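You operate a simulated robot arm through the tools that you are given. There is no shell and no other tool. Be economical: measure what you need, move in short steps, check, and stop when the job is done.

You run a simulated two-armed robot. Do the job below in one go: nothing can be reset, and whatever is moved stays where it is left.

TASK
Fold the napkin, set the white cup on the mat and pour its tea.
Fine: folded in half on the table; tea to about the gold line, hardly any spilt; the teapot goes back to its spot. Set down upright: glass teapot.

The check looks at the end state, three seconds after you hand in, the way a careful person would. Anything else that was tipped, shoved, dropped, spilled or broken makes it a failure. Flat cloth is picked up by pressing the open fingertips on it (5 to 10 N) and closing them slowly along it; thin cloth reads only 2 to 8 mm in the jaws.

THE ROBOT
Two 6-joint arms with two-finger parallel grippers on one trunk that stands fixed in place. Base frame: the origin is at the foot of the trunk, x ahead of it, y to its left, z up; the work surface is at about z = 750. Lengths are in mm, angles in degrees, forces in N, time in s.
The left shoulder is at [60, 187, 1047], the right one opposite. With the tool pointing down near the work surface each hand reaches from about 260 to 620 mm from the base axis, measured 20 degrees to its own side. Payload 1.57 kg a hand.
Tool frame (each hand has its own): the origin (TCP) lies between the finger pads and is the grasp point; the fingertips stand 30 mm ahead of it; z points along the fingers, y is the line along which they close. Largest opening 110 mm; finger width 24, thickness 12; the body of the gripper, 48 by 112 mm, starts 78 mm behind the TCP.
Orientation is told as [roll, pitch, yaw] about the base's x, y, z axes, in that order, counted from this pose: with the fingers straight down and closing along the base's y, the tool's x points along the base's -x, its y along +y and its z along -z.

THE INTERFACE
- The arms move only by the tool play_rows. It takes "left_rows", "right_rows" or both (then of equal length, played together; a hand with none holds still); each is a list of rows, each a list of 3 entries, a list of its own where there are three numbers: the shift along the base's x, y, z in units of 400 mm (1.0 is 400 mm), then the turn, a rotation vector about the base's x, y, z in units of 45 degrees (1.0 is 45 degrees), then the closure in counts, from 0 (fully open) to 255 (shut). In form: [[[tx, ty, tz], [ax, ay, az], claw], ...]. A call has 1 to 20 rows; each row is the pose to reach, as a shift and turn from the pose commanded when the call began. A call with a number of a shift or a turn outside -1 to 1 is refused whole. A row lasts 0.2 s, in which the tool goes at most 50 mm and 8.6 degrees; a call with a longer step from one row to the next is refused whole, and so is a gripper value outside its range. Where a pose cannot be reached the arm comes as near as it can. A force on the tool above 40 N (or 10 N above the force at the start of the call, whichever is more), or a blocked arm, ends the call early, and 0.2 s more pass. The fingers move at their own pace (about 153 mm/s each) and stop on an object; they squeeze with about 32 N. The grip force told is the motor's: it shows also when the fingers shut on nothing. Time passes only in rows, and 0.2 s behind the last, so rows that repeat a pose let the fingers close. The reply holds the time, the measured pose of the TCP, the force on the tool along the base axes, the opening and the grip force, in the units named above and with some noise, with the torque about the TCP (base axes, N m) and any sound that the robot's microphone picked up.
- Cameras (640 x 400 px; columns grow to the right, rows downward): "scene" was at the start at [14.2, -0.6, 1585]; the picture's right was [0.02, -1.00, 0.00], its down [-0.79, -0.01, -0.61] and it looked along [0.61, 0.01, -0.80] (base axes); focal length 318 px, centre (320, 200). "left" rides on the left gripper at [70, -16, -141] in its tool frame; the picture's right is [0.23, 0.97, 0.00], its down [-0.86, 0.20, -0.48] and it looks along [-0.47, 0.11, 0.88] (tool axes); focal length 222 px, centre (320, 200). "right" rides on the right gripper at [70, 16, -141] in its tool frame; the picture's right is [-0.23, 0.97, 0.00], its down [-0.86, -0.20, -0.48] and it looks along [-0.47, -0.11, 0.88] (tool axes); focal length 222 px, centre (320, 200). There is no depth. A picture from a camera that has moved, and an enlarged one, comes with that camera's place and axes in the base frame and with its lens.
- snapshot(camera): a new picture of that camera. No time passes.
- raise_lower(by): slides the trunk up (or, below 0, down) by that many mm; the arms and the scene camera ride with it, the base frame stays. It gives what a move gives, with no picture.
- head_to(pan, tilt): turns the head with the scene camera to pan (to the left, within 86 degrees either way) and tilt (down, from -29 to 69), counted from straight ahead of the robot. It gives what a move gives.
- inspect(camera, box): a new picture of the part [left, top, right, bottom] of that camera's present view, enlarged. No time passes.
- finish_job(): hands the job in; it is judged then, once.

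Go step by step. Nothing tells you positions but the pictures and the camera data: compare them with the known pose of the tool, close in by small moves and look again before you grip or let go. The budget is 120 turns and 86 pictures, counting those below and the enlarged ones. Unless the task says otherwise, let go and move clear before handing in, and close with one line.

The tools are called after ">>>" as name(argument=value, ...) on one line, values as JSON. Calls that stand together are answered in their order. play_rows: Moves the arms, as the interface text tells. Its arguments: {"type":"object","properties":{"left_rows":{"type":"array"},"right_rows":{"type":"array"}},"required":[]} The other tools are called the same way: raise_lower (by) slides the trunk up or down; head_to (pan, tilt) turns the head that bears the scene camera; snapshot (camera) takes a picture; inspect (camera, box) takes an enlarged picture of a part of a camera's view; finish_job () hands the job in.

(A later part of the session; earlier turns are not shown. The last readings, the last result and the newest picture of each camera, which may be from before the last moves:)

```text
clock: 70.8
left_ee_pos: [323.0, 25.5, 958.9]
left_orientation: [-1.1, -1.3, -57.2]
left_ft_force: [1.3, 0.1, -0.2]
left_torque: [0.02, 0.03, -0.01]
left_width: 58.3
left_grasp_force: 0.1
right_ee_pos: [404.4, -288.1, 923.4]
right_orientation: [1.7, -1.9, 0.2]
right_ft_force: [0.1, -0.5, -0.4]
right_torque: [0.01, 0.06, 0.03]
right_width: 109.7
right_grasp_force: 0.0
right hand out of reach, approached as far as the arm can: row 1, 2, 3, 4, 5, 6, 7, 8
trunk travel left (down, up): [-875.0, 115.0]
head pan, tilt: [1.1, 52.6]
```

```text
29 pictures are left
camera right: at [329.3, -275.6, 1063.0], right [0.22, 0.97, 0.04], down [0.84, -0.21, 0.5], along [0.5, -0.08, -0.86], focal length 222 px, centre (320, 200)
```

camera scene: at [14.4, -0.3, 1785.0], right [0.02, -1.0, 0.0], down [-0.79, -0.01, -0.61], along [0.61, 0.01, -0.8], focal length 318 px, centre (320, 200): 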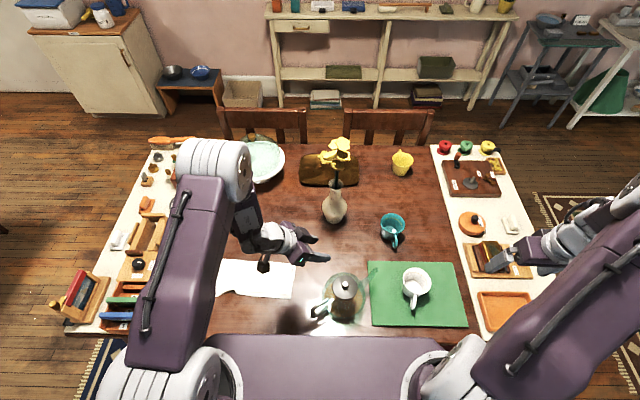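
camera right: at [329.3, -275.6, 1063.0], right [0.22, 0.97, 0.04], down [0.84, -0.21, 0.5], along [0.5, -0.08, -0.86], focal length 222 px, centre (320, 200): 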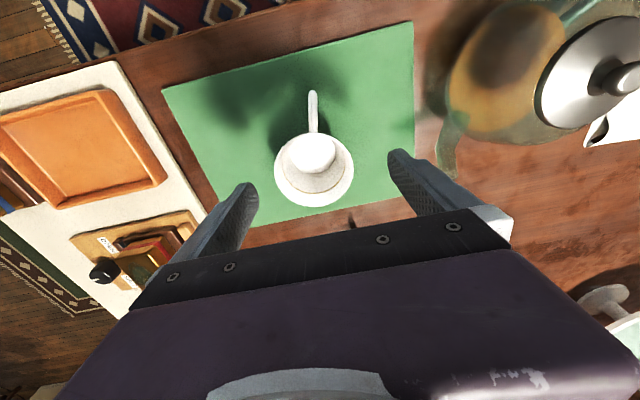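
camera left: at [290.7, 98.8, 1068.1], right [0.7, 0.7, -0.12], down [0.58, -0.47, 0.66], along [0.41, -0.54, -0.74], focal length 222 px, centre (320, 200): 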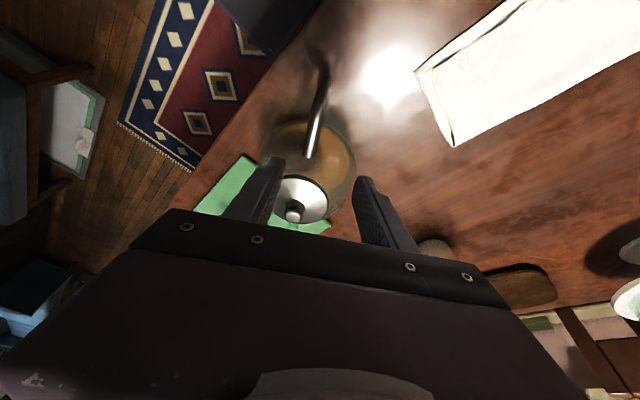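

>>> play_rows(right_rows=[[[0.03, -0.01, 0.0], [-0.015, 0.02, 0.0], 0], [[0.064, -0.02, 0.0], [-0.035, 0.04, 0.0], 0], [[0.064, -0.02, -0.05], [-0.035, 0.04, 0.0], 0], [[0.064, -0.02, -0.1], [-0.035, 0.04, 0.0], 0], [[0.064, -0.02, -0.1], [-0.035, 0.04, 0.0], 0]])

```text
clock: 72.0
left_ee_pos: [322.5, 24.9, 959.5]
left_orientation: [-1.2, -1.3, -57.3]
left_ft_force: [-0.7, 0.5, 0.1]
left_torque: [0.0, -0.01, 0.01]
left_width: 58.0
left_grasp_force: 0.0
right_ee_pos: [462.5, -322.3, 917.8]
right_orientation: [-4.6, -11.9, 0.7]
right_ft_force: [0.4, -0.3, -0.8]
right_torque: [0.04, 0.01, 0.01]
right_width: 110.1
right_grasp_force: 0.1
right hand out of reach, approached as far as the arm can: row 1, 2, 3, 4, 5
trunk travel left (down, up): [-875.0, 115.0]
head pan, tilt: [1.1, 52.6]
```

The raised trunk keeps the hands from reaching low. I'll lift both hands and bring the trunk back down.

>>> play_rows(left_rows=[[[0, 0, 0.11], [0, 0, 0], 120], [[0, 0, 0.22], [0, 0, 0], 120], [[0, 0, 0.33], [0, 0, 0], 120], [[0, 0, 0.44], [0, 0, 0], 120], [[0, 0, 0.5], [0, 0, 0], 120]], right_rows=[[[-0.02, 0.01, 0.11], [0.02, 0.05, 0], 0], [[-0.04, 0.03, 0.22], [0.04, 0.1, 0], 0], [[-0.06, 0.05, 0.33], [0.06, 0.15, 0], 0], [[-0.08, 0.065, 0.44], [0.08, 0.2, 0], 0], [[-0.08, 0.065, 0.52], [0.1, 0.26, 0], 0]])

```text
clock: 73.2
left_ee_pos: [320.3, 31.8, 1161.4]
left_orientation: [-0.1, -0.1, -57.2]
left_ft_force: [-0.1, -0.2, -0.3]
left_torque: [-0.01, -0.03, 0.0]
left_width: 58.4
left_grasp_force: 0.0
left hand out of reach, approached as far as the arm can: row 1
right_ee_pos: [416.7, -277.9, 1100.4]
right_orientation: [2.2, 13.6, 1.3]
right_ft_force: [0.5, 3.0, 0.6]
right_torque: [-0.24, 0.04, 0.02]
right_width: 109.9
right_grasp_force: 0.0
right hand out of reach, approached as far as the arm can: row 1, 2, 3
trunk travel left (down, up): [-875.0, 115.0]
head pan, tilt: [1.1, 52.6]
```

>>> play_rows(right_rows=[[[0.01, -0.02, 0.05], [-0.02, -0.1, -0.01], 0], [[0.02, -0.035, 0.1], [-0.035, -0.2, -0.02], 0], [[0.028, -0.045, 0.1], [-0.049, -0.3, -0.029], 0], [[0.028, -0.045, 0.1], [-0.049, -0.3, -0.029], 0]])

>>> raise_lower(by=-200)

>>> snapshot(camera="right")

>>> snapshot(camera="left")

```text
clock: 74.2
left_ee_pos: [322.7, 29.6, 1159.0]
left_orientation: [-0.2, 0.0, -57.1]
left_ft_force: [-0.5, 0.0, -0.3]
left_torque: [-0.01, -0.01, -0.01]
left_width: 58.3
left_grasp_force: 0.0
right_ee_pos: [433.4, -295.3, 1138.8]
right_orientation: [0.5, 0.0, -0.8]
right_ft_force: [0.0, 0.2, 0.2]
right_torque: [0.03, -0.02, 0.02]
right_width: 110.0
right_grasp_force: 0.0
trunk travel left (down, up): [-875.0, 115.0]
head pan, tilt: [1.1, 52.6]
```

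```text
clock: 76.3
left_ee_pos: [321.4, 29.6, 960.1]
left_orientation: [-0.2, 0.1, -57.2]
left_ft_force: [1.0, -0.7, -0.1]
left_torque: [0.0, -0.05, 0.01]
left_width: 58.3
left_grasp_force: 0.0
right_ee_pos: [431.9, -295.3, 938.2]
right_orientation: [0.7, 0.0, -0.9]
right_ft_force: [0.6, -0.1, 0.1]
right_torque: [0.03, 0.0, -0.01]
right_width: 110.2
right_grasp_force: 0.1
trunk travel left (down, up): [-675.0, 315.0]
head pan, tilt: [1.1, 52.6]
```

```text
28 pictures are left
camera right: at [362.0, -279.8, 1080.7], right [0.24, 0.97, 0.01], down [0.85, -0.22, 0.48], along [0.47, -0.11, -0.88], focal length 222 px, centre (320, 200)
```

right: 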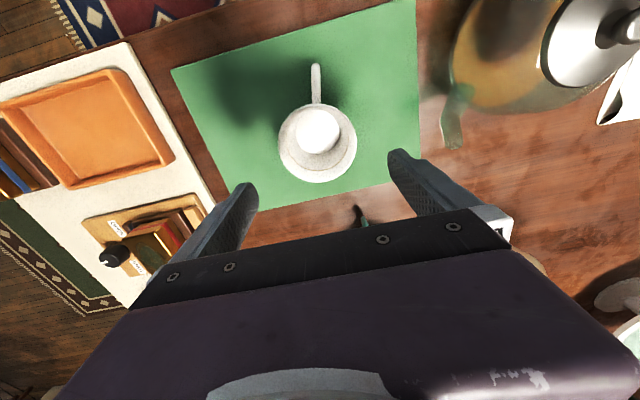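

```text
27 pictures are left
camera left: at [270.3, 79.3, 1102.0], right [0.7, 0.72, 0.0], down [0.63, -0.61, 0.48], along [0.34, -0.33, -0.88], focal length 222 px, centre (320, 200)
```

left: 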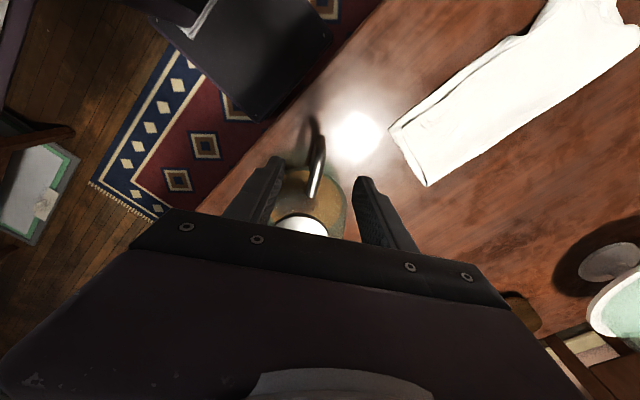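

Both hands respond normally again. The right hand descends vertically onto the cup at (428,-296) and grips it.

>>> play_rows(right_rows=[[[-0.008, -0.002, -0.1], [0, 0, 0], 0], [[-0.008, -0.002, -0.2], [0, 0, 0], 0], [[-0.008, -0.002, -0.3], [0, 0, 0], 0], [[-0.008, -0.002, -0.36], [0, 0, 0], 0], [[-0.008, -0.002, -0.36], [0, 0, 0], 30], [[-0.008, -0.002, -0.36], [0, 0, 0], 60], [[-0.008, -0.002, -0.36], [0, 0, 0], 100], [[-0.008, -0.002, -0.36], [0, 0, 0], 140], [[-0.008, -0.002, -0.36], [0, 0, 0], 150], [[-0.008, -0.002, -0.36], [0, 0, 0], 150], [[-0.008, -0.002, -0.32], [0, 0, 0], 150]])

>>> inspect(camera="left", box=[260, 100, 380, 240])

```text
clock: 78.7
left_ee_pos: [321.7, 29.3, 959.6]
left_orientation: [0.0, -0.1, -57.2]
left_ft_force: [0.0, -0.3, 0.2]
left_torque: [-0.02, 0.01, 0.04]
left_width: 58.1
left_grasp_force: 0.1
right_ee_pos: [427.9, -297.1, 810.9]
right_orientation: [0.5, 0.0, -0.8]
right_ft_force: [-0.3, 0.0, -2.3]
right_torque: [-0.01, -0.04, 0.02]
right_width: 76.2
right_grasp_force: 32.2
trunk travel left (down, up): [-675.0, 315.0]
head pan, tilt: [1.1, 52.6]
```

```text
2.86 times, centred on (320, 170) of left
camera zoom: at [270.0, 79.5, 1102.0], right [0.7, 0.72, 0.0], down [0.63, -0.61, 0.48], along [0.34, -0.33, -0.88], focal length 635 px, centre (320, 286)
```

zoom: 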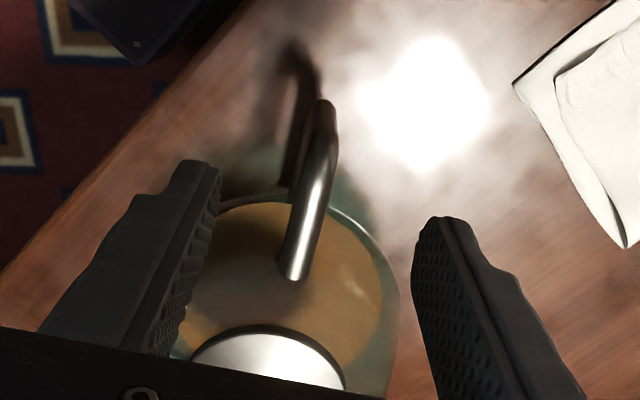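

The left fingers are centred on the handle within about 1 mm. Now I carry the cup to (385,-250) and set it down.

>>> play_rows(right_rows=[[[-0.03, 0.03, 0.0], [0, 0, 0], 150], [[-0.07, 0.075, 0.0], [0, 0, 0], 150], [[-0.107, 0.117, 0.0], [0, 0, 0], 150], [[-0.107, 0.117, -0.02], [0, 0, 0], 150], [[-0.107, 0.117, -0.033], [0, 0, 0], 150], [[-0.107, 0.117, -0.038], [0, 0, 0], 150], [[-0.107, 0.117, -0.038], [0, 0, 0], 150]])

```text
clock: 80.3
left_ee_pos: [322.7, 29.8, 960.6]
left_orientation: [-0.2, 0.0, -57.1]
left_ft_force: [0.4, -0.5, 1.7]
left_torque: [0.02, -0.03, 0.01]
left_width: 58.2
left_grasp_force: 0.1
right_ee_pos: [388.3, -248.6, 795.7]
right_orientation: [0.5, 0.0, -0.8]
right_ft_force: [1.2, -0.3, -1.9]
right_torque: [0.01, -0.02, -0.03]
right_width: 75.7
right_grasp_force: 32.5
trunk travel left (down, up): [-675.0, 315.0]
head pan, tilt: [1.1, 52.6]
```

>>> play_rows(right_rows=[[[0, 0, -0.003], [0, 0, 0], 150], [[0, 0, -0.005], [0, 0, 0], 150], [[0, 0, -0.005], [0, 0, 0], 150]])

```text
clock: 81.1
left_ee_pos: [321.9, 31.0, 959.9]
left_orientation: [-0.1, 0.0, -57.2]
left_ft_force: [-0.4, 0.4, -0.6]
left_torque: [-0.01, 0.01, -0.03]
left_width: 58.4
left_grasp_force: 0.0
right_ee_pos: [387.0, -249.5, 793.6]
right_orientation: [0.6, -0.2, -0.8]
right_ft_force: [5.5, -5.0, 15.4]
right_torque: [0.25, 0.22, -0.1]
right_width: 75.4
right_grasp_force: 32.1
trunk travel left (down, up): [-675.0, 315.0]
head pan, tilt: [1.1, 52.6]
```

Contact made. I release the cup, lift the right hand clear and park it to the right.

>>> play_rows(right_rows=[[[0, 0, 0.003], [0, 0, 0], 140], [[0, 0, 0.003], [0, 0, 0], 100], [[0, 0, 0.003], [0, 0, 0], 60], [[0, 0, 0.003], [0, 0, 0], 20], [[0, 0, 0.003], [0, 0, 0], 0], [[0, 0, 0.06], [0, 0, 0], 0], [[0, 0, 0.16], [0, 0, 0], 0], [[0, -0.02, 0.26], [0, 0, 0], 0], [[0, -0.1, 0.36], [0, 0, 0], 0], [[0.03, -0.2, 0.42], [0, 0, 0], 0], [[0.06, -0.31, 0.45], [0, 0, 0], 0], [[0.08, -0.42, 0.48], [0, 0, 0], 0], [[0.1, -0.53, 0.5], [0, 0, 0], 0], [[0.1, -0.6, 0.5], [0, 0, 0], 0]])

>>> play_rows(left_rows=[[[-0.003, 0.0, -0.08], [0, 0, 0], 150], [[-0.003, 0.0, -0.16], [0, 0, 0], 150], [[-0.003, 0.0, -0.22], [0, 0, 0], 150], [[-0.003, 0.0, -0.22], [0, 0, 0], 150]])

>>> snapshot(camera="left")

>>> inspect(camera="scene", box=[260, 170, 500, 320])

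```text
refused: row 9 steps farther than a row can; nothing moved
```

```text
clock: 82.1
left_ee_pos: [320.4, 30.4, 870.0]
left_orientation: [0.0, 0.0, -57.1]
left_ft_force: [0.5, -0.2, 0.1]
left_torque: [0.01, -0.01, 0.02]
left_width: 45.4
left_grasp_force: 0.1
right_ee_pos: [387.2, -250.0, 794.7]
right_orientation: [0.5, -0.2, -0.9]
right_ft_force: [6.2, -2.9, 15.8]
right_torque: [0.28, 0.11, -0.12]
right_width: 75.4
right_grasp_force: 32.2
trunk travel left (down, up): [-675.0, 315.0]
head pan, tilt: [1.1, 52.6]
```

```text
25 pictures are left
camera left: at [269.0, 79.0, 1013.4], right [0.7, 0.72, 0.0], down [0.63, -0.61, 0.48], along [0.34, -0.33, -0.88], focal length 222 px, centre (320, 200)
```

left: 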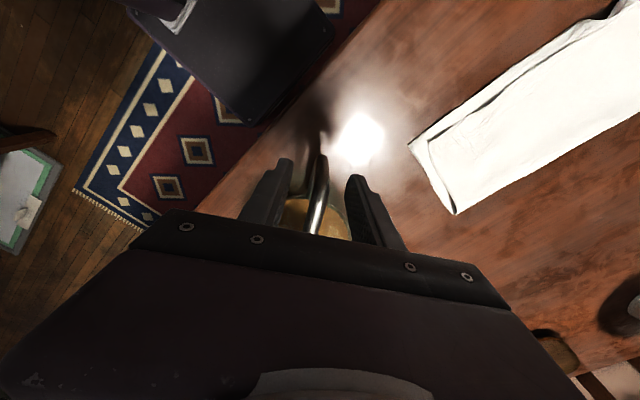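

```text
2.67 times, centred on (380, 245) of scene
camera zoom: at [13.6, -0.1, 1585.0], right [0.02, -1.0, 0.0], down [-0.79, -0.02, -0.61], along [0.61, 0.01, -0.79], focal length 848 px, centre (160, 80)
```

zoom: 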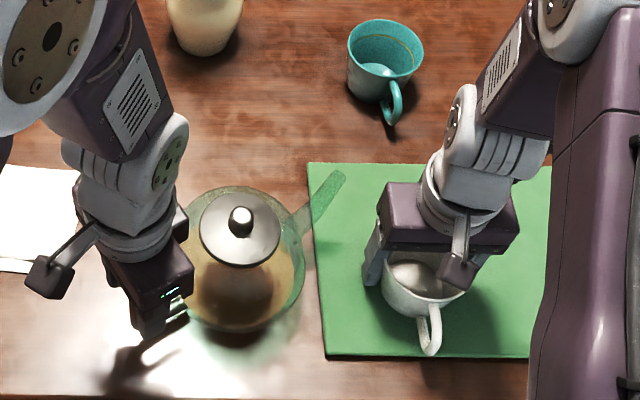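

The right hand's release was refused for a too-long step; I'll repeat it with shorter ones, while the left hand lowers to grip height on the handle.

>>> play_rows(right_rows=[[[0, 0, 0.003], [0, 0, 0], 140], [[0, 0, 0.003], [0, 0, 0], 100], [[0, 0, 0.003], [0, 0, 0], 60], [[0, 0, 0.003], [0, 0, 0], 20], [[0, 0, 0.003], [0, 0, 0], 0], [[0, 0, 0.06], [0, 0, 0], 0], [[0, 0, 0.16], [0, 0, 0], 0], [[0, -0.01, 0.26], [0, 0, 0], 0], [[0, -0.06, 0.36], [0, 0, 0], 0], [[0.02, -0.15, 0.42], [0, 0, 0], 0], [[0.04, -0.25, 0.45], [0, 0, 0], 0], [[0.06, -0.35, 0.47], [0, 0, 0], 0], [[0.08, -0.45, 0.48], [0, 0, 0], 0], [[0.09, -0.55, 0.49], [0, 0, 0], 0]], left_rows=[[[0, 0, 0], [0, 0, 0], 150], [[0, 0, 0], [0, 0, 0], 150], [[0, 0, 0], [0, 0, 0], 150], [[0, 0, 0], [0, 0, 0], 150], [[0, 0, 0], [0, 0, 0], 150], [[0, 0, 0], [0, 0, 0], 150], [[0, 0, -0.02], [0, 0, 0], 150], [[0, 0, -0.04], [0, 0, 0], 150], [[0, 0, -0.06], [0, 0, 0], 150], [[0, 0, -0.08], [0, 0, 0], 150], [[0, 0, -0.1], [0, 0, 0], 150], [[0, 0, -0.11], [0, 0, 0], 150], [[0, 0, -0.11], [0, 0, 0], 150], [[0, 0, -0.11], [0, 0, 0], 150]])

>>> inspect(camera="left", box=[220, 120, 420, 245])

>>> inspect(camera="scene", box=[260, 170, 500, 320])

```text
clock: 85.1
left_ee_pos: [321.6, 28.9, 828.6]
left_orientation: [-0.1, 0.0, -57.3]
left_ft_force: [-1.1, 0.9, 0.0]
left_torque: [-0.01, 0.0, 0.0]
left_width: 45.5
left_grasp_force: 0.0
right_ee_pos: [424.0, -469.7, 989.3]
right_orientation: [0.7, 0.0, -0.9]
right_ft_force: [-0.5, -0.8, -0.1]
right_torque: [-0.01, 0.02, -0.02]
right_width: 110.3
right_grasp_force: 0.1
trunk travel left (down, up): [-675.0, 315.0]
head pan, tilt: [1.1, 52.6]
```

```text
3.20 times, centred on (320, 182) of left
camera zoom: at [269.3, 78.2, 970.3], right [0.7, 0.72, 0.0], down [0.63, -0.61, 0.48], along [0.34, -0.33, -0.88], focal length 711 px, centre (320, 256)
```

zoom: 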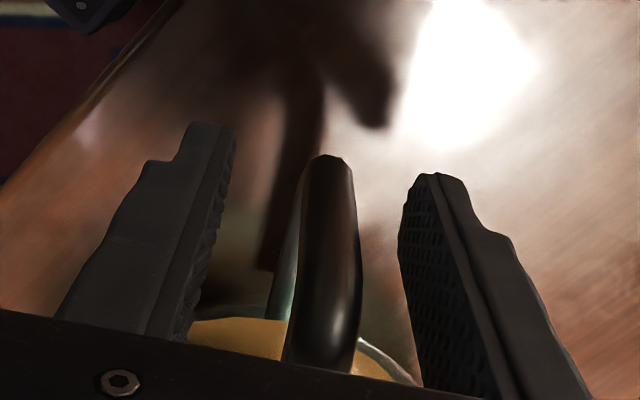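

```text
2.67 times, centred on (380, 245) of scene
camera zoom: at [14.4, -2.4, 1585.0], right [0.02, -1.0, 0.0], down [-0.79, -0.01, -0.61], along [0.61, 0.01, -0.8], focal length 848 px, centre (160, 80)
```

zoom: 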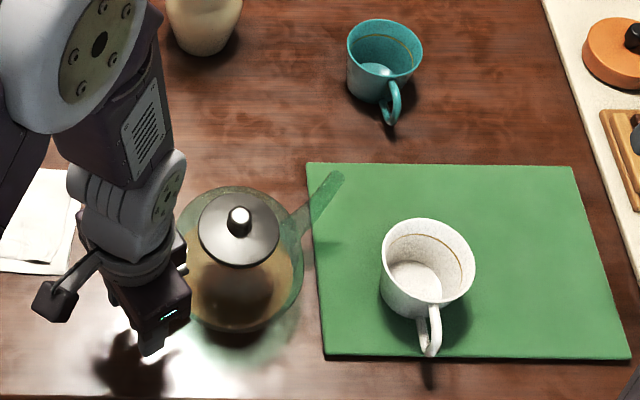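

The handle is centred between the left fingers at grip height. I close on it.

>>> play_rows(left_rows=[[[0, 0, 0], [0, 0, 0], 165], [[0, 0, 0], [0, 0, 0], 180], [[0, 0, 0], [0, 0, 0], 195], [[0, 0, 0], [0, 0, 0], 210], [[0, 0, 0], [0, 0, 0], 225], [[0, 0, 0], [0, 0, 0], 255], [[0, 0, 0], [0, 0, 0], 255]])

```text
clock: 86.7
left_ee_pos: [320.5, 29.9, 829.3]
left_orientation: [-0.1, 0.0, -57.3]
left_ft_force: [0.1, 0.3, 0.1]
left_torque: [0.25, -0.36, 0.02]
left_width: 13.9
left_grasp_force: 30.2
right_ee_pos: [423.1, -468.8, 989.2]
right_orientation: [0.6, 0.0, -0.8]
right_ft_force: [-0.2, 0.3, -0.1]
right_torque: [0.01, 0.0, 0.02]
right_width: 110.0
right_grasp_force: 0.1
trunk travel left (down, up): [-675.0, 315.0]
head pan, tilt: [1.1, 52.6]
```

Gripped at 13.9 mm. I'll lift 20 mm as a trial and see whether the pot hangs level.

>>> play_rows(left_rows=[[[0, 0, 0.01], [0, 0, 0], 255], [[0, 0, 0.02], [0, 0, 0], 255], [[0, 0, 0.035], [0, 0, 0], 255], [[0, 0, 0.05], [0, 0, 0], 255], [[0, 0, 0.05], [0, 0, 0], 255], [[0, 0, 0.05], [0, 0, 0], 255]])

>>> snapshot(camera="right")

>>> inspect(camera="scene", box=[260, 170, 500, 320])

```text
clock: 88.1
left_ee_pos: [320.9, 29.5, 848.1]
left_orientation: [-0.1, 0.0, -57.1]
left_ft_force: [0.0, 0.1, -7.6]
left_torque: [0.76, 0.46, 0.02]
left_width: 13.6
left_grasp_force: 30.1
right_ee_pos: [423.6, -469.0, 989.2]
right_orientation: [0.6, -0.1, -0.9]
right_ft_force: [-0.5, -0.5, 0.2]
right_torque: [-0.05, -0.02, 0.04]
right_width: 110.1
right_grasp_force: 0.0
trunk travel left (down, up): [-675.0, 315.0]
head pan, tilt: [1.1, 52.6]
```

```text
21 pictures are left
camera right: at [353.9, -452.8, 1130.4], right [0.24, 0.97, 0.01], down [0.85, -0.22, 0.48], along [0.46, -0.11, -0.88], focal length 222 px, centre (320, 200)
```

right: 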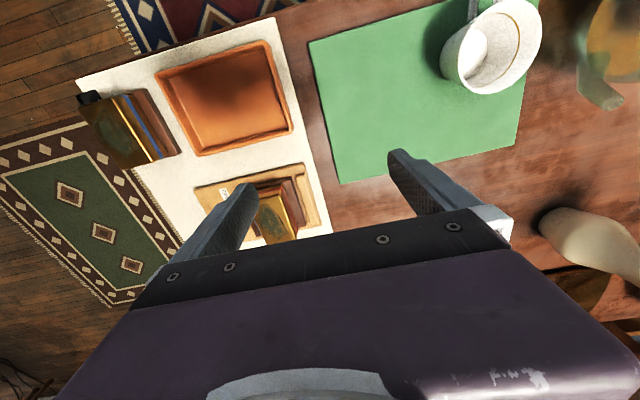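

```text
2.67 times, centred on (380, 245) of scene
camera zoom: at [15.2, -0.8, 1584.9], right [0.02, -1.0, 0.0], down [-0.8, -0.01, -0.61], along [0.61, 0.01, -0.8], focal length 848 px, centre (160, 80)
```

zoom: 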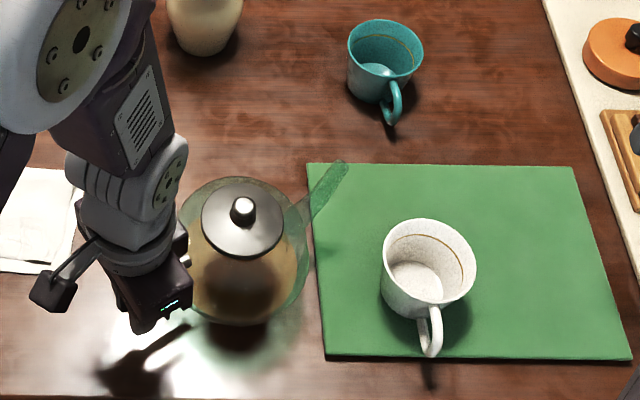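

The pot is held steadily (7.6 N, no slip). I'll lift it, turn it slightly and move so the spout tip is above the cup, still level.

>>> play_rows(left_rows=[[[0, 0, 0.02], [0, 0, 0], 255], [[0, 0, 0.045], [0, 0, 0], 255], [[0, 0, 0.075], [0, 0, 0], 255], [[0, 0, 0.105], [0, 0, 0], 255], [[0, 0, 0.13], [0, 0, 0], 255], [[0, -0.005, 0.148], [0, 0, -0.01], 255], [[-0.002, -0.015, 0.152], [0, 0, -0.04], 255], [[-0.005, -0.03, 0.153], [0, 0, -0.09], 255], [[-0.01, -0.05, 0.153], [0, 0, -0.15], 255], [[-0.016, -0.07, 0.153], [0, 0, -0.21], 255], [[-0.021, -0.09, 0.153], [0, 0, -0.265], 255], [[-0.025, -0.107, 0.153], [0, 0, -0.31], 255], [[-0.027, -0.118, 0.153], [0, 0, -0.333], 255], [[-0.027, -0.118, 0.153], [0, 0, -0.333], 255], [[-0.027, -0.118, 0.153], [0, 0, -0.333], 255]])

>>> inspect(camera="scene", box=[260, 170, 500, 320])

```text
clock: 91.3
left_ee_pos: [310.7, -16.8, 909.5]
left_orientation: [-0.2, 0.0, -72.2]
left_ft_force: [-0.1, 0.9, -8.0]
left_torque: [0.82, 0.27, -0.01]
left_width: 13.7
left_grasp_force: 29.8
right_ee_pos: [423.7, -468.7, 988.7]
right_orientation: [0.5, 0.0, -0.8]
right_ft_force: [-0.2, -0.9, 0.0]
right_torque: [0.01, 0.01, 0.0]
right_width: 110.1
right_grasp_force: 0.2
trunk travel left (down, up): [-675.0, 315.0]
head pan, tilt: [1.1, 52.6]
```

```text
2.67 times, centred on (380, 245) of scene
camera zoom: at [15.0, -1.0, 1584.9], right [0.02, -1.0, 0.0], down [-0.8, -0.01, -0.61], along [0.61, 0.01, -0.8], focal length 848 px, centre (160, 80)
```

zoom: 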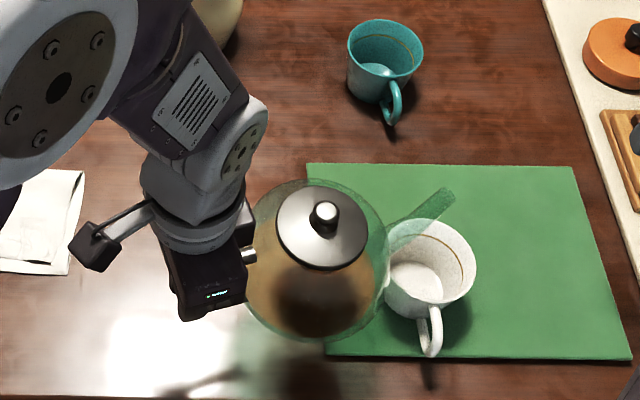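

The spout tip is above the cup as planned. I'll tilt gradually to 20° and check.

>>> play_rows(left_rows=[[[-0.001, 0.003, 0.01], [0.085, 0.027, 0], 255], [[-0.0014, 0.004, 0.018], [0.169, 0.055, 0], 255], [[-0.001, 0.003, 0.028], [0.254, 0.082, 0], 255], [[0.0003, -0.001, 0.04], [0.338, 0.11, 0], 255], [[0.0023, -0.007, 0.05], [0.423, 0.137, 0], 255], [[0.0023, -0.007, 0.05], [0.423, 0.137, 0], 255]])

>>> inspect(camera="scene", box=[260, 170, 500, 320])

```text
clock: 92.7
left_ee_pos: [310.5, -19.6, 929.9]
left_orientation: [-0.2, 19.9, -72.2]
left_ft_force: [0.2, -0.8, -9.0]
left_torque: [0.74, 0.25, 0.0]
left_width: 14.0
left_grasp_force: 30.5
right_ee_pos: [424.9, -468.8, 989.4]
right_orientation: [0.6, 0.0, -0.8]
right_ft_force: [-0.2, 0.3, 0.0]
right_torque: [-0.01, 0.01, 0.0]
right_width: 110.1
right_grasp_force: 0.1
trunk travel left (down, up): [-675.0, 315.0]
head pan, tilt: [1.1, 52.6]
```

```text
2.67 times, centred on (380, 245) of scene
camera zoom: at [14.9, -0.6, 1584.9], right [0.02, -1.0, 0.0], down [-0.8, -0.01, -0.61], along [0.61, 0.01, -0.8], focal length 848 px, centre (160, 80)
```

zoom: 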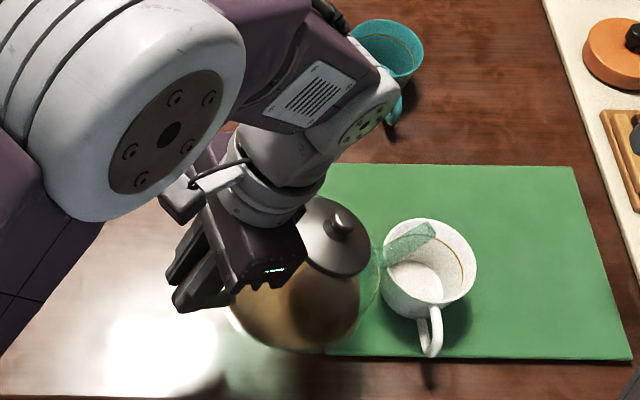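

>>> play_rows(left_rows=[[[0.003, -0.0095, 0.01], [0.0845, 0.0275, 0], 255], [[0.0073, -0.0226, 0.02], [0.169, 0.055, 0], 255], [[0.0114, -0.0352, 0.0325], [0.243, 0.079, 0], 255], [[0.0161, -0.0495, 0.0425], [0.317, 0.103, 0], 255]])

>>> inspect(camera="scene", box=[340, 200, 460, 275])

```text
clock: 93.7
left_ee_pos: [317.7, -38.4, 945.4]
left_orientation: [-0.2, 35.1, -72.2]
left_ft_force: [-0.6, 3.9, 3.1]
left_torque: [-0.87, -0.35, 0.03]
left_width: 13.7
left_grasp_force: 30.2
right_ee_pos: [423.0, -468.8, 988.6]
right_orientation: [0.6, 0.0, -0.8]
right_ft_force: [0.3, 0.4, 0.7]
right_torque: [0.01, -0.02, -0.01]
right_width: 110.0
right_grasp_force: 0.0
trunk travel left (down, up): [-675.0, 315.0]
head pan, tilt: [1.1, 52.6]
```

```text
5.33 times, centred on (400, 238) of scene
camera zoom: at [14.2, -0.3, 1585.0], right [0.02, -1.0, 0.0], down [-0.79, -0.01, -0.61], along [0.61, 0.01, -0.8], focal length 1696 px, centre (-107, 0)
```

zoom: 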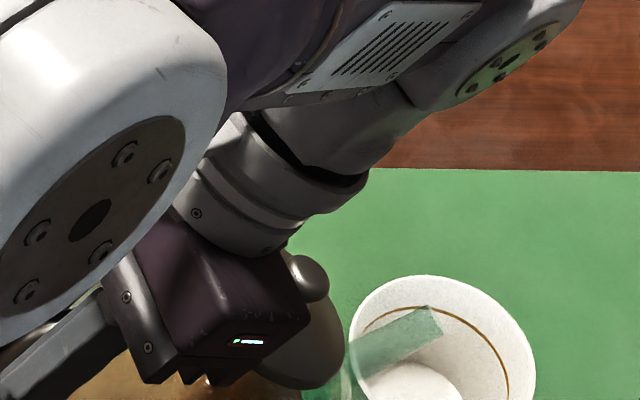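

The force jumped: the spout is touching the cup's rim. I'll lift straight up at once and look.

>>> play_rows(left_rows=[[[0, 0, 0.03], [0, 0, 0], 255], [[0, 0, 0.065], [0, 0, 0], 255], [[0, 0, 0.065], [0, 0, 0], 255]])

>>> inspect(camera="scene", box=[300, 190, 460, 290])

```text
clock: 94.5
left_ee_pos: [317.8, -39.8, 971.0]
left_orientation: [-0.3, 35.1, -72.2]
left_ft_force: [0.2, -0.8, -7.6]
left_torque: [0.65, 0.21, 0.01]
left_width: 13.6
left_grasp_force: 30.2
right_ee_pos: [423.9, -469.2, 987.7]
right_orientation: [0.6, 0.0, -0.8]
right_ft_force: [0.3, 0.3, 0.1]
right_torque: [0.01, 0.0, 0.01]
right_width: 110.2
right_grasp_force: 0.1
trunk travel left (down, up): [-675.0, 315.0]
head pan, tilt: [1.1, 52.6]
```

```text
4.00 times, centred on (380, 240) of scene
camera zoom: at [15.4, -1.3, 1584.9], right [0.02, -1.0, 0.0], down [-0.8, -0.01, -0.61], along [0.61, 0.01, -0.8], focal length 1272 px, centre (80, 40)
```

zoom: 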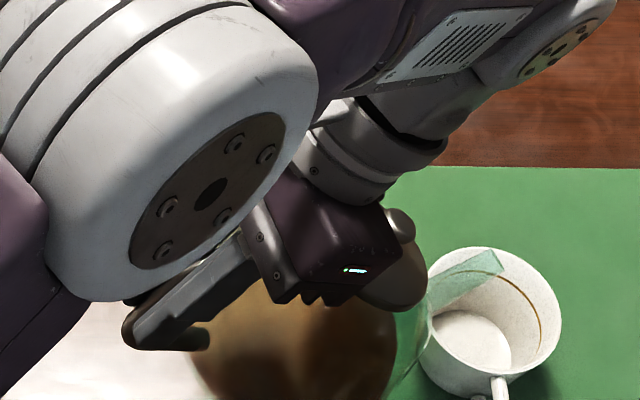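

Clear again at 7.6 N and no spill; the tip is still over the cup. I'll tilt on in small steps at this greater height, watching the weight.

>>> play_rows(left_rows=[[[0.0039, -0.012, 0.0225], [0.0528, 0.0172, 0], 255], [[0.008, -0.0245, 0.045], [0.1057, 0.0343, 0], 255], [[0.008, -0.0245, 0.045], [0.1057, 0.0343, 0], 255], [[0.008, -0.0245, 0.045], [0.1057, 0.0343, 0], 255]])

```text
clock: 95.5
left_ee_pos: [321.0, -49.4, 988.7]
left_orientation: [-0.3, 40.1, -72.3]
left_ft_force: [-0.2, 0.8, -8.4]
left_torque: [0.56, 0.15, 0.0]
left_width: 13.9
left_grasp_force: 29.8
right_ee_pos: [423.7, -469.7, 988.6]
right_orientation: [0.6, 0.0, -0.7]
right_ft_force: [0.2, 0.8, -0.3]
right_torque: [-0.01, -0.02, -0.01]
right_width: 110.2
right_grasp_force: 0.1
trunk travel left (down, up): [-675.0, 315.0]
head pan, tilt: [1.1, 52.6]
```

>>> play_rows(left_rows=[[[0.0045, -0.014, 0.0215], [0.0528, 0.0172, 0], 255], [[0.0091, -0.028, 0.043], [0.1057, 0.0343, 0], 255], [[0.0091, -0.028, 0.043], [0.1057, 0.0343, 0], 255], [[0.0091, -0.028, 0.043], [0.1057, 0.0343, 0], 255]])

>>> inspect(camera="scene", box=[300, 190, 460, 290])

```text
clock: 96.5
left_ee_pos: [324.0, -61.9, 1007.5]
left_orientation: [-0.2, 45.1, -72.3]
left_ft_force: [0.3, -0.5, -7.0]
left_torque: [0.49, 0.15, 0.03]
left_width: 13.6
left_grasp_force: 30.5
right_ee_pos: [423.5, -468.4, 988.8]
right_orientation: [0.6, -0.1, -0.8]
right_ft_force: [0.3, 0.2, 0.0]
right_torque: [-0.05, -0.01, -0.01]
right_width: 109.9
right_grasp_force: 0.0
trunk travel left (down, up): [-675.0, 315.0]
head pan, tilt: [1.1, 52.6]
```

```text
4.00 times, centred on (380, 240) of scene
camera zoom: at [15.0, -1.2, 1584.9], right [0.02, -1.0, 0.0], down [-0.8, -0.01, -0.61], along [0.61, 0.01, -0.8], focal length 1272 px, centre (80, 40)
```

zoom: 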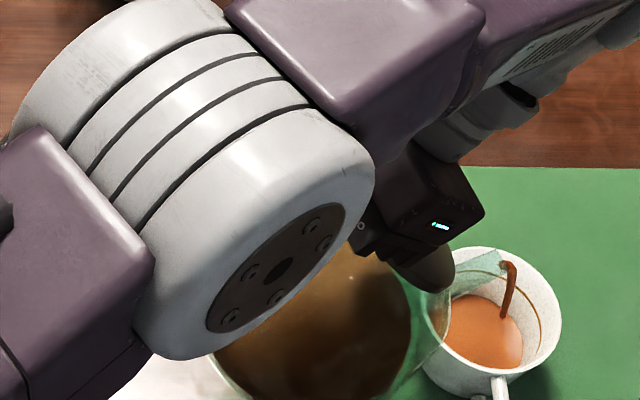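

Tea is flowing cleanly into the cup. I'll hold briefly and check the level.

>>> play_rows(left_rows=[[[0, 0, 0], [0, 0, 0], 255], [[0, 0, 0], [0, 0, 0], 255]])

>>> inspect(camera="scene", box=[380, 230, 460, 290])

```text
clock: 97.1
left_ee_pos: [324.0, -60.0, 1007.6]
left_orientation: [-0.3, 45.0, -72.2]
left_ft_force: [0.7, 0.3, -7.9]
left_torque: [0.46, 0.16, 0.04]
left_width: 13.9
left_grasp_force: 30.6
right_ee_pos: [424.9, -468.6, 987.8]
right_orientation: [0.6, -0.1, -0.9]
right_ft_force: [0.6, -0.6, 0.5]
right_torque: [0.02, 0.0, 0.04]
right_width: 110.2
right_grasp_force: 0.1
trunk travel left (down, up): [-675.0, 315.0]
head pan, tilt: [1.1, 52.6]
```

```text
6.67 times, centred on (420, 260) of scene
camera zoom: at [15.0, -1.1, 1584.9], right [0.02, -1.0, 0.0], down [-0.8, -0.01, -0.61], along [0.61, 0.01, -0.8], focal length 2121 px, centre (-347, -200)
```

zoom: 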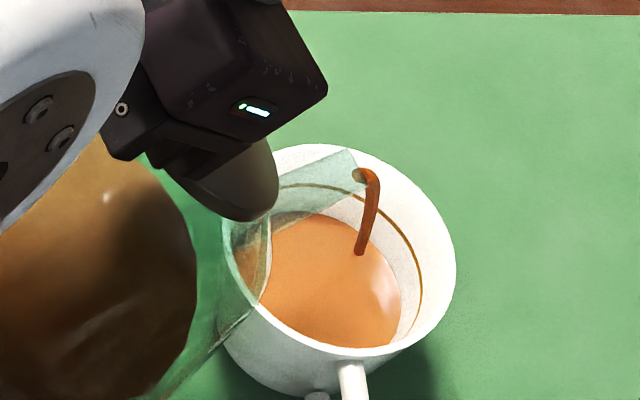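

The level is at roughly 60% of the gold line, rising about 25% per 0.6 s. A short further hold, then check.

>>> play_rows(left_rows=[[[0, 0, 0], [0, 0, 0], 255]])

>>> inspect(camera="scene", box=[380, 230, 460, 290])

```text
clock: 97.5
left_ee_pos: [322.7, -60.6, 1006.2]
left_orientation: [-0.2, 45.0, -72.3]
left_ft_force: [0.0, 0.1, -7.0]
left_torque: [0.46, 0.16, 0.02]
left_width: 13.7
left_grasp_force: 30.1
right_ee_pos: [423.1, -469.1, 988.6]
right_orientation: [0.5, 0.0, -0.8]
right_ft_force: [1.0, 0.2, -0.4]
right_torque: [-0.02, -0.03, -0.01]
right_width: 110.4
right_grasp_force: 0.0
trunk travel left (down, up): [-675.0, 315.0]
head pan, tilt: [1.1, 52.6]
```

```text
6.67 times, centred on (420, 260) of scene
camera zoom: at [14.9, -1.0, 1584.9], right [0.02, -1.0, 0.0], down [-0.8, -0.01, -0.61], along [0.61, 0.01, -0.8], focal length 2121 px, centre (-347, -200)
```

zoom: 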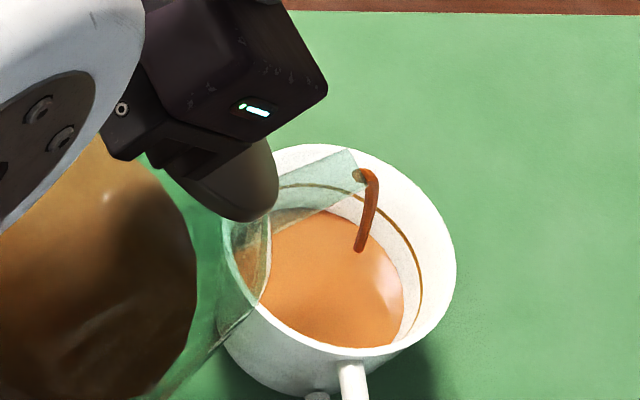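

Rising more slowly now. I'll hold another second.

>>> play_rows(left_rows=[[[0, 0, 0], [0, 0, 0], 255], [[0, 0, 0], [0, 0, 0], 255], [[0, 0, 0], [0, 0, 0], 255], [[0, 0, 0], [0, 0, 0], 255]])

>>> inspect(camera="scene", box=[380, 230, 460, 290])

```text
clock: 98.5
left_ee_pos: [324.9, -63.0, 1006.1]
left_orientation: [-0.2, 45.0, -72.3]
left_ft_force: [0.1, 0.1, -6.7]
left_torque: [0.49, 0.13, -0.03]
left_width: 13.8
left_grasp_force: 30.5
right_ee_pos: [424.3, -468.6, 989.5]
right_orientation: [0.5, 0.0, -0.9]
right_ft_force: [0.1, 0.2, -0.4]
right_torque: [0.02, -0.01, 0.04]
right_width: 109.8
right_grasp_force: 0.0
trunk travel left (down, up): [-675.0, 315.0]
head pan, tilt: [1.1, 52.6]
```

```text
6.67 times, centred on (420, 260) of scene
camera zoom: at [14.9, -1.0, 1584.9], right [0.02, -1.0, 0.0], down [-0.8, -0.01, -0.61], along [0.61, 0.01, -0.8], focal length 2121 px, centre (-347, -200)
```

zoom: 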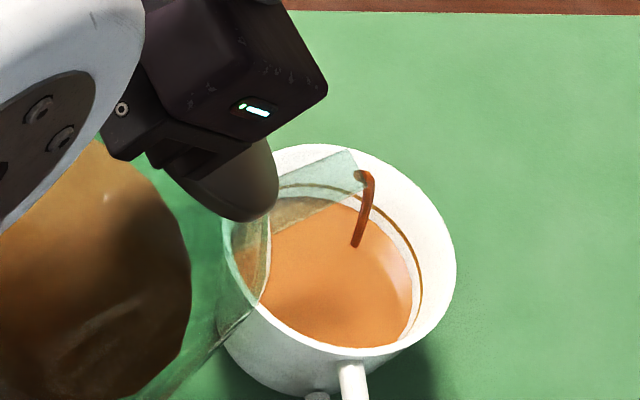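

About 9 px below the line and rising 9 px/s. I'll pour 0.4 s more and then tilt back, keeping the tip over the cup.

>>> play_rows(left_rows=[[[0, 0, 0], [0, 0, 0], 255], [[0, 0, 0], [0, 0, 0], 255], [[-0.0127, 0.0392, -0.05], [-0.148, -0.048, 0], 255], [[-0.0228, 0.0701, -0.09], [-0.296, -0.096, 0], 255], [[-0.0301, 0.0927, -0.12], [-0.444, -0.144, 0], 255], [[-0.0301, 0.0927, -0.12], [-0.444, -0.144, 0], 255], [[-0.0301, 0.0927, -0.12], [-0.444, -0.144, 0], 255]])

>>> inspect(camera="scene", box=[380, 230, 460, 290])

```text
clock: 100.1
left_ee_pos: [313.2, -25.5, 958.7]
left_orientation: [-0.2, 24.1, -72.2]
left_ft_force: [0.3, -0.3, -6.5]
left_torque: [0.58, 0.21, 0.02]
left_width: 13.9
left_grasp_force: 30.2
right_ee_pos: [424.6, -468.8, 989.3]
right_orientation: [0.6, 0.0, -0.8]
right_ft_force: [-0.3, 0.6, -0.1]
right_torque: [0.03, -0.02, 0.01]
right_width: 109.8
right_grasp_force: 0.0
trunk travel left (down, up): [-675.0, 315.0]
head pan, tilt: [1.1, 52.6]
```

```text
6.67 times, centred on (420, 260) of scene
camera zoom: at [14.9, -1.0, 1584.9], right [0.02, -1.0, 0.0], down [-0.8, -0.01, -0.61], along [0.61, 0.01, -0.8], focal length 2121 px, centre (-347, -200)
```

zoom: 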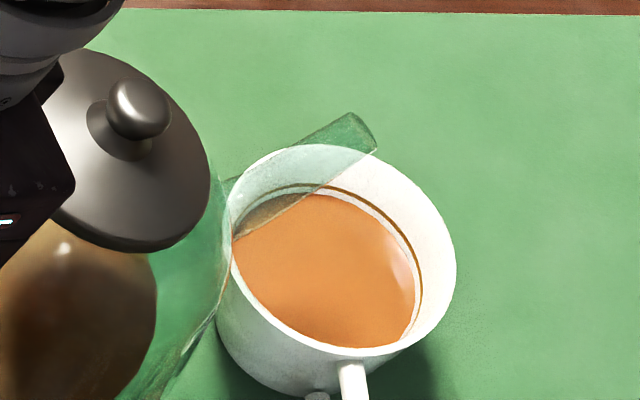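

Level is about 3–4 mm under the gold line with no spill. I'll give it one short top-up pour in a single motion.

>>> play_rows(left_rows=[[[0.0073, -0.0226, 0.03], [0.148, 0.048, 0], 255], [[0.0174, -0.0535, 0.07], [0.296, 0.096, 0], 255], [[0.0301, -0.0927, 0.12], [0.444, 0.144, 0], 255], [[0.0301, -0.0927, 0.12], [0.444, 0.144, 0], 255], [[0.0301, -0.0927, 0.12], [0.444, 0.144, 0], 255], [[0.0174, -0.0535, 0.07], [0.296, 0.096, 0], 255], [[0.0073, -0.0226, 0.03], [0.148, 0.048, 0], 255], [[0, 0, 0], [0, 0, 0], 255], [[0, 0, 0], [0, 0, 0], 255], [[0, 0, 0], [0, 0, 0], 255]])

>>> inspect(camera="scene", box=[380, 230, 460, 290])

```text
clock: 102.3
left_ee_pos: [312.0, -25.0, 958.6]
left_orientation: [-0.2, 24.0, -72.2]
left_ft_force: [-0.2, 0.4, -6.6]
left_torque: [0.61, 0.2, 0.0]
left_width: 13.9
left_grasp_force: 30.3
right_ee_pos: [424.7, -468.0, 988.4]
right_orientation: [0.6, 0.1, -0.8]
right_ft_force: [-0.5, 0.9, 0.9]
right_torque: [0.01, -0.05, 0.0]
right_width: 110.1
right_grasp_force: 0.0
trunk travel left (down, up): [-675.0, 315.0]
head pan, tilt: [1.1, 52.6]
```

```text
6.67 times, centred on (420, 260) of scene
camera zoom: at [14.9, -0.9, 1584.9], right [0.02, -1.0, 0.0], down [-0.8, -0.01, -0.61], along [0.61, 0.01, -0.8], focal length 2121 px, centre (-347, -200)
```

zoom: 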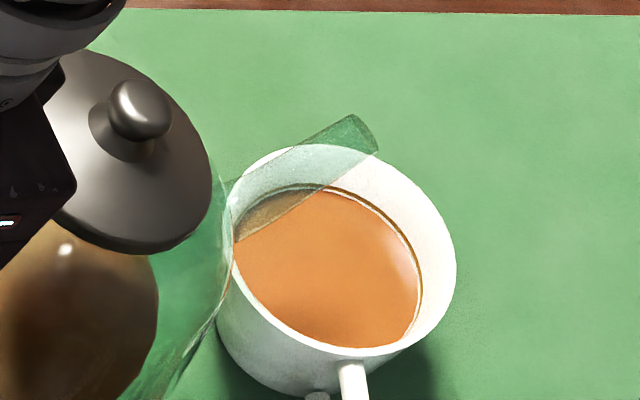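

The tea is at the gold line. Now I level the pot again at its hover pose and compare it with before.

>>> play_rows(left_rows=[[[-0.002, 0.006, -0.02], [-0.1, -0.033, 0], 255], [[-0.004, 0.012, -0.045], [-0.21, -0.068, 0], 255], [[-0.005, 0.016, -0.07], [-0.32, -0.104, 0], 255], [[-0.0054, 0.0163, -0.09], [-0.43, -0.14, 0], 255], [[-0.0054, 0.0163, -0.11], [-0.5074, -0.1647, 0], 255], [[-0.0054, 0.0163, -0.1255], [-0.5074, -0.1647, 0], 255], [[-0.0054, 0.0163, -0.1255], [-0.5074, -0.1647, 0], 255]])

>>> inspect(camera="scene", box=[260, 170, 500, 320])

```text
clock: 103.9
left_ee_pos: [310.1, -17.9, 908.7]
left_orientation: [0.0, -0.1, -72.1]
left_ft_force: [0.2, 0.2, -6.3]
left_torque: [0.72, 0.22, 0.0]
left_width: 13.5
left_grasp_force: 30.3
right_ee_pos: [423.4, -468.0, 988.6]
right_orientation: [0.5, 0.0, -0.8]
right_ft_force: [0.2, 0.3, -0.5]
right_torque: [-0.01, 0.01, 0.01]
right_width: 109.8
right_grasp_force: 0.0
trunk travel left (down, up): [-675.0, 315.0]
head pan, tilt: [1.1, 52.6]
```

```text
2.67 times, centred on (380, 245) of scene
camera zoom: at [14.7, -0.7, 1584.9], right [0.02, -1.0, 0.0], down [-0.8, -0.01, -0.61], along [0.61, 0.01, -0.8], focal length 848 px, centre (160, 80)
```

zoom: 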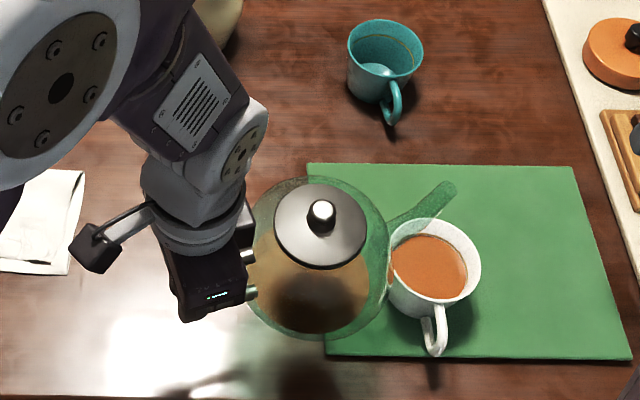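

The pot slipped about 3° in the grip (spout slightly high), which I can undo with the wrist. I'll carry it back over its spot and lower it to about 5 mm above the table.

>>> play_rows(left_rows=[[[0.001, 0.003, 0.012], [0, 0, 0.01], 255], [[0.003, 0.013, 0.015], [0, 0, 0.04], 255], [[0.007, 0.032, 0.015], [0.01, 0.007, 0.09], 255], [[0.012, 0.052, 0.015], [0.02, 0.014, 0.15], 255], [[0.017, 0.072, 0.015], [0.03, 0.02, 0.21], 255], [[0.022, 0.092, 0.01], [0.04, 0.026, 0.27], 255], [[0.025, 0.108, 0.0], [0.05, 0.032, 0.315], 255], [[0.027, 0.118, -0.02], [0.056, 0.036, 0.333], 255], [[0.027, 0.118, -0.06], [0.056, 0.036, 0.333], 255], [[0.027, 0.118, -0.1], [0.056, 0.036, 0.333], 255], [[0.027, 0.118, -0.14], [0.056, 0.036, 0.333], 255], [[0.027, 0.118, -0.17], [0.056, 0.036, 0.333], 255], [[0.027, 0.118, -0.188], [0.056, 0.036, 0.333], 255], [[0.027, 0.118, -0.188], [0.056, 0.036, 0.333], 255], [[0.027, 0.118, -0.188], [0.056, 0.036, 0.333], 255]])

>>> inspect(camera="scene", box=[260, 170, 500, 320])

```text
clock: 107.1
left_ee_pos: [321.6, 30.3, 833.8]
left_orientation: [-0.6, 3.0, -57.3]
left_ft_force: [-0.6, 0.9, -6.3]
left_torque: [0.61, 0.41, 0.01]
left_width: 13.9
left_grasp_force: 31.0
right_ee_pos: [423.9, -467.7, 989.3]
right_orientation: [0.6, 0.0, -0.9]
right_ft_force: [0.6, -0.2, 0.1]
right_torque: [-0.01, 0.0, -0.03]
right_width: 109.6
right_grasp_force: 0.0
trunk travel left (down, up): [-675.0, 315.0]
head pan, tilt: [1.1, 52.6]
```

```text
2.67 times, centred on (380, 245) of scene
camera zoom: at [15.0, -0.8, 1584.9], right [0.02, -1.0, 0.0], down [-0.8, -0.01, -0.61], along [0.61, 0.01, -0.8], focal length 848 px, centre (160, 80)
```

zoom: 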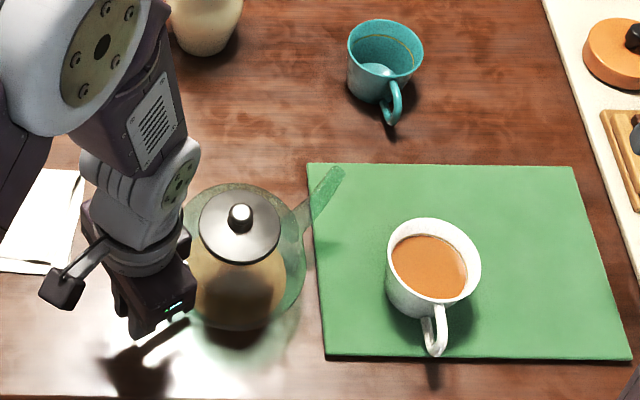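

The pot matches its original place, 5 mm up. Lowering the rest gently.

>>> play_rows(left_rows=[[[0, 0, -0.006], [0, 0, 0], 255], [[0, 0, -0.01], [0, 0, 0], 255], [[0, 0, -0.013], [0, 0, 0], 255], [[0, 0, -0.013], [0, 0, 0], 255]])

```text
clock: 108.1
left_ee_pos: [322.1, 30.6, 830.4]
left_orientation: [-0.5, 2.9, -57.2]
left_ft_force: [-1.0, 1.8, 3.9]
left_torque: [0.21, -0.28, 0.02]
left_width: 13.7
left_grasp_force: 30.7
right_ee_pos: [422.8, -468.6, 988.3]
right_orientation: [0.5, -0.1, -0.8]
right_ft_force: [-0.4, -0.4, -0.3]
right_torque: [-0.03, 0.03, -0.02]
right_width: 110.0
right_grasp_force: 0.0
trunk travel left (down, up): [-675.0, 315.0]
head pan, tilt: [1.1, 52.6]
```

The pot rests on the table. I open slowly and lift the left hand straight up.

>>> play_rows(left_rows=[[[0, 0, 0], [0, 0, 0], 235], [[0, 0, 0], [0, 0, 0], 220], [[0, 0, 0], [0, 0, 0], 205], [[0, 0, 0], [0, 0, 0], 190], [[0, 0, 0], [0, 0, 0], 170], [[0, 0, 0], [0, 0, 0], 150], [[0, 0, 0], [0, 0, 0], 150], [[0, 0, 0.05], [0, 0, 0], 150], [[0, 0, 0.12], [0, 0, 0], 150], [[0, 0, 0.22], [0, 0, 0], 150], [[0, 0, 0.33], [0, 0, 0], 150], [[0, 0.05, 0.43], [0, 0, 0], 150], [[0, 0.15, 0.48], [0, 0, 0], 150], [[0, 0.26, 0.5], [0, 0, 0], 150], [[0, 0.38, 0.5], [0, 0, 0], 150], [[0, 0.5, 0.5], [0, 0, 0], 150], [[0, 0.62, 0.5], [0, 0, 0], 150], [[0, 0.74, 0.5], [0, 0, 0], 150], [[0, 0.86, 0.5], [0, 0, 0], 150]])

>>> snapshot(camera="scene")

>>> inspect(camera="scene", box=[160, 200, 320, 300])

```text
clock: 112.1
left_ee_pos: [320.5, 377.4, 1027.4]
left_orientation: [-0.5, 2.9, -57.3]
left_ft_force: [-0.1, 0.1, -0.6]
left_torque: [-0.02, -0.02, 0.02]
left_width: 45.3
left_grasp_force: 0.0
right_ee_pos: [423.9, -468.1, 990.3]
right_orientation: [0.6, 0.0, -0.8]
right_ft_force: [-0.2, -0.1, -0.3]
right_torque: [-0.04, -0.01, -0.03]
right_width: 110.0
right_grasp_force: 0.2
trunk travel left (down, up): [-675.0, 315.0]
head pan, tilt: [1.1, 52.6]
```

```text
7 pictures are left
camera scene: at [14.3, 1.4, 1585.0], right [0.02, -1.0, 0.0], down [-0.79, -0.02, -0.61], along [0.61, 0.01, -0.8], focal length 318 px, centre (320, 200)
```

scene: 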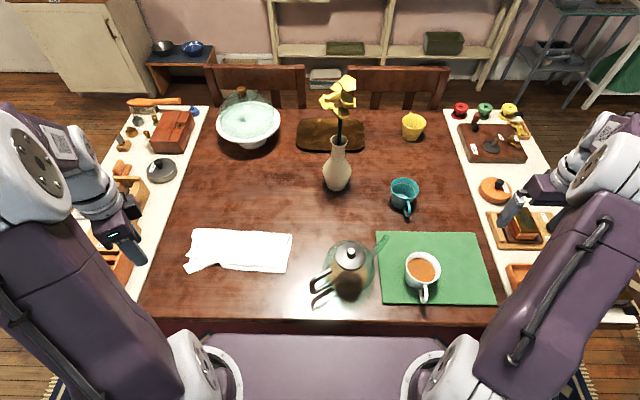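

```text
4.00 times, centred on (240, 250) of scene
camera zoom: at [14.3, 1.4, 1585.0], right [0.02, -1.0, 0.0], down [-0.79, -0.02, -0.61], along [0.61, 0.01, -0.8], focal length 1272 px, centre (640, 0)
```

zoom: 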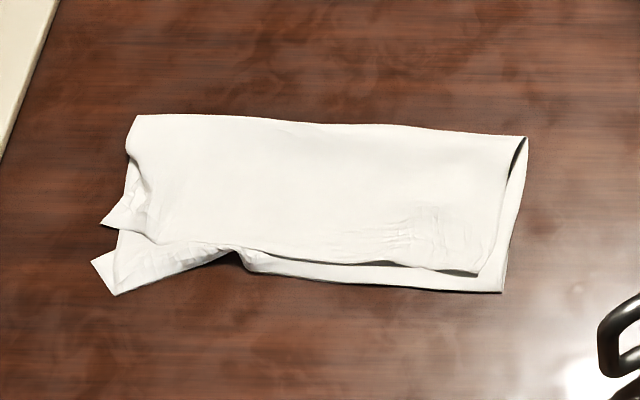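

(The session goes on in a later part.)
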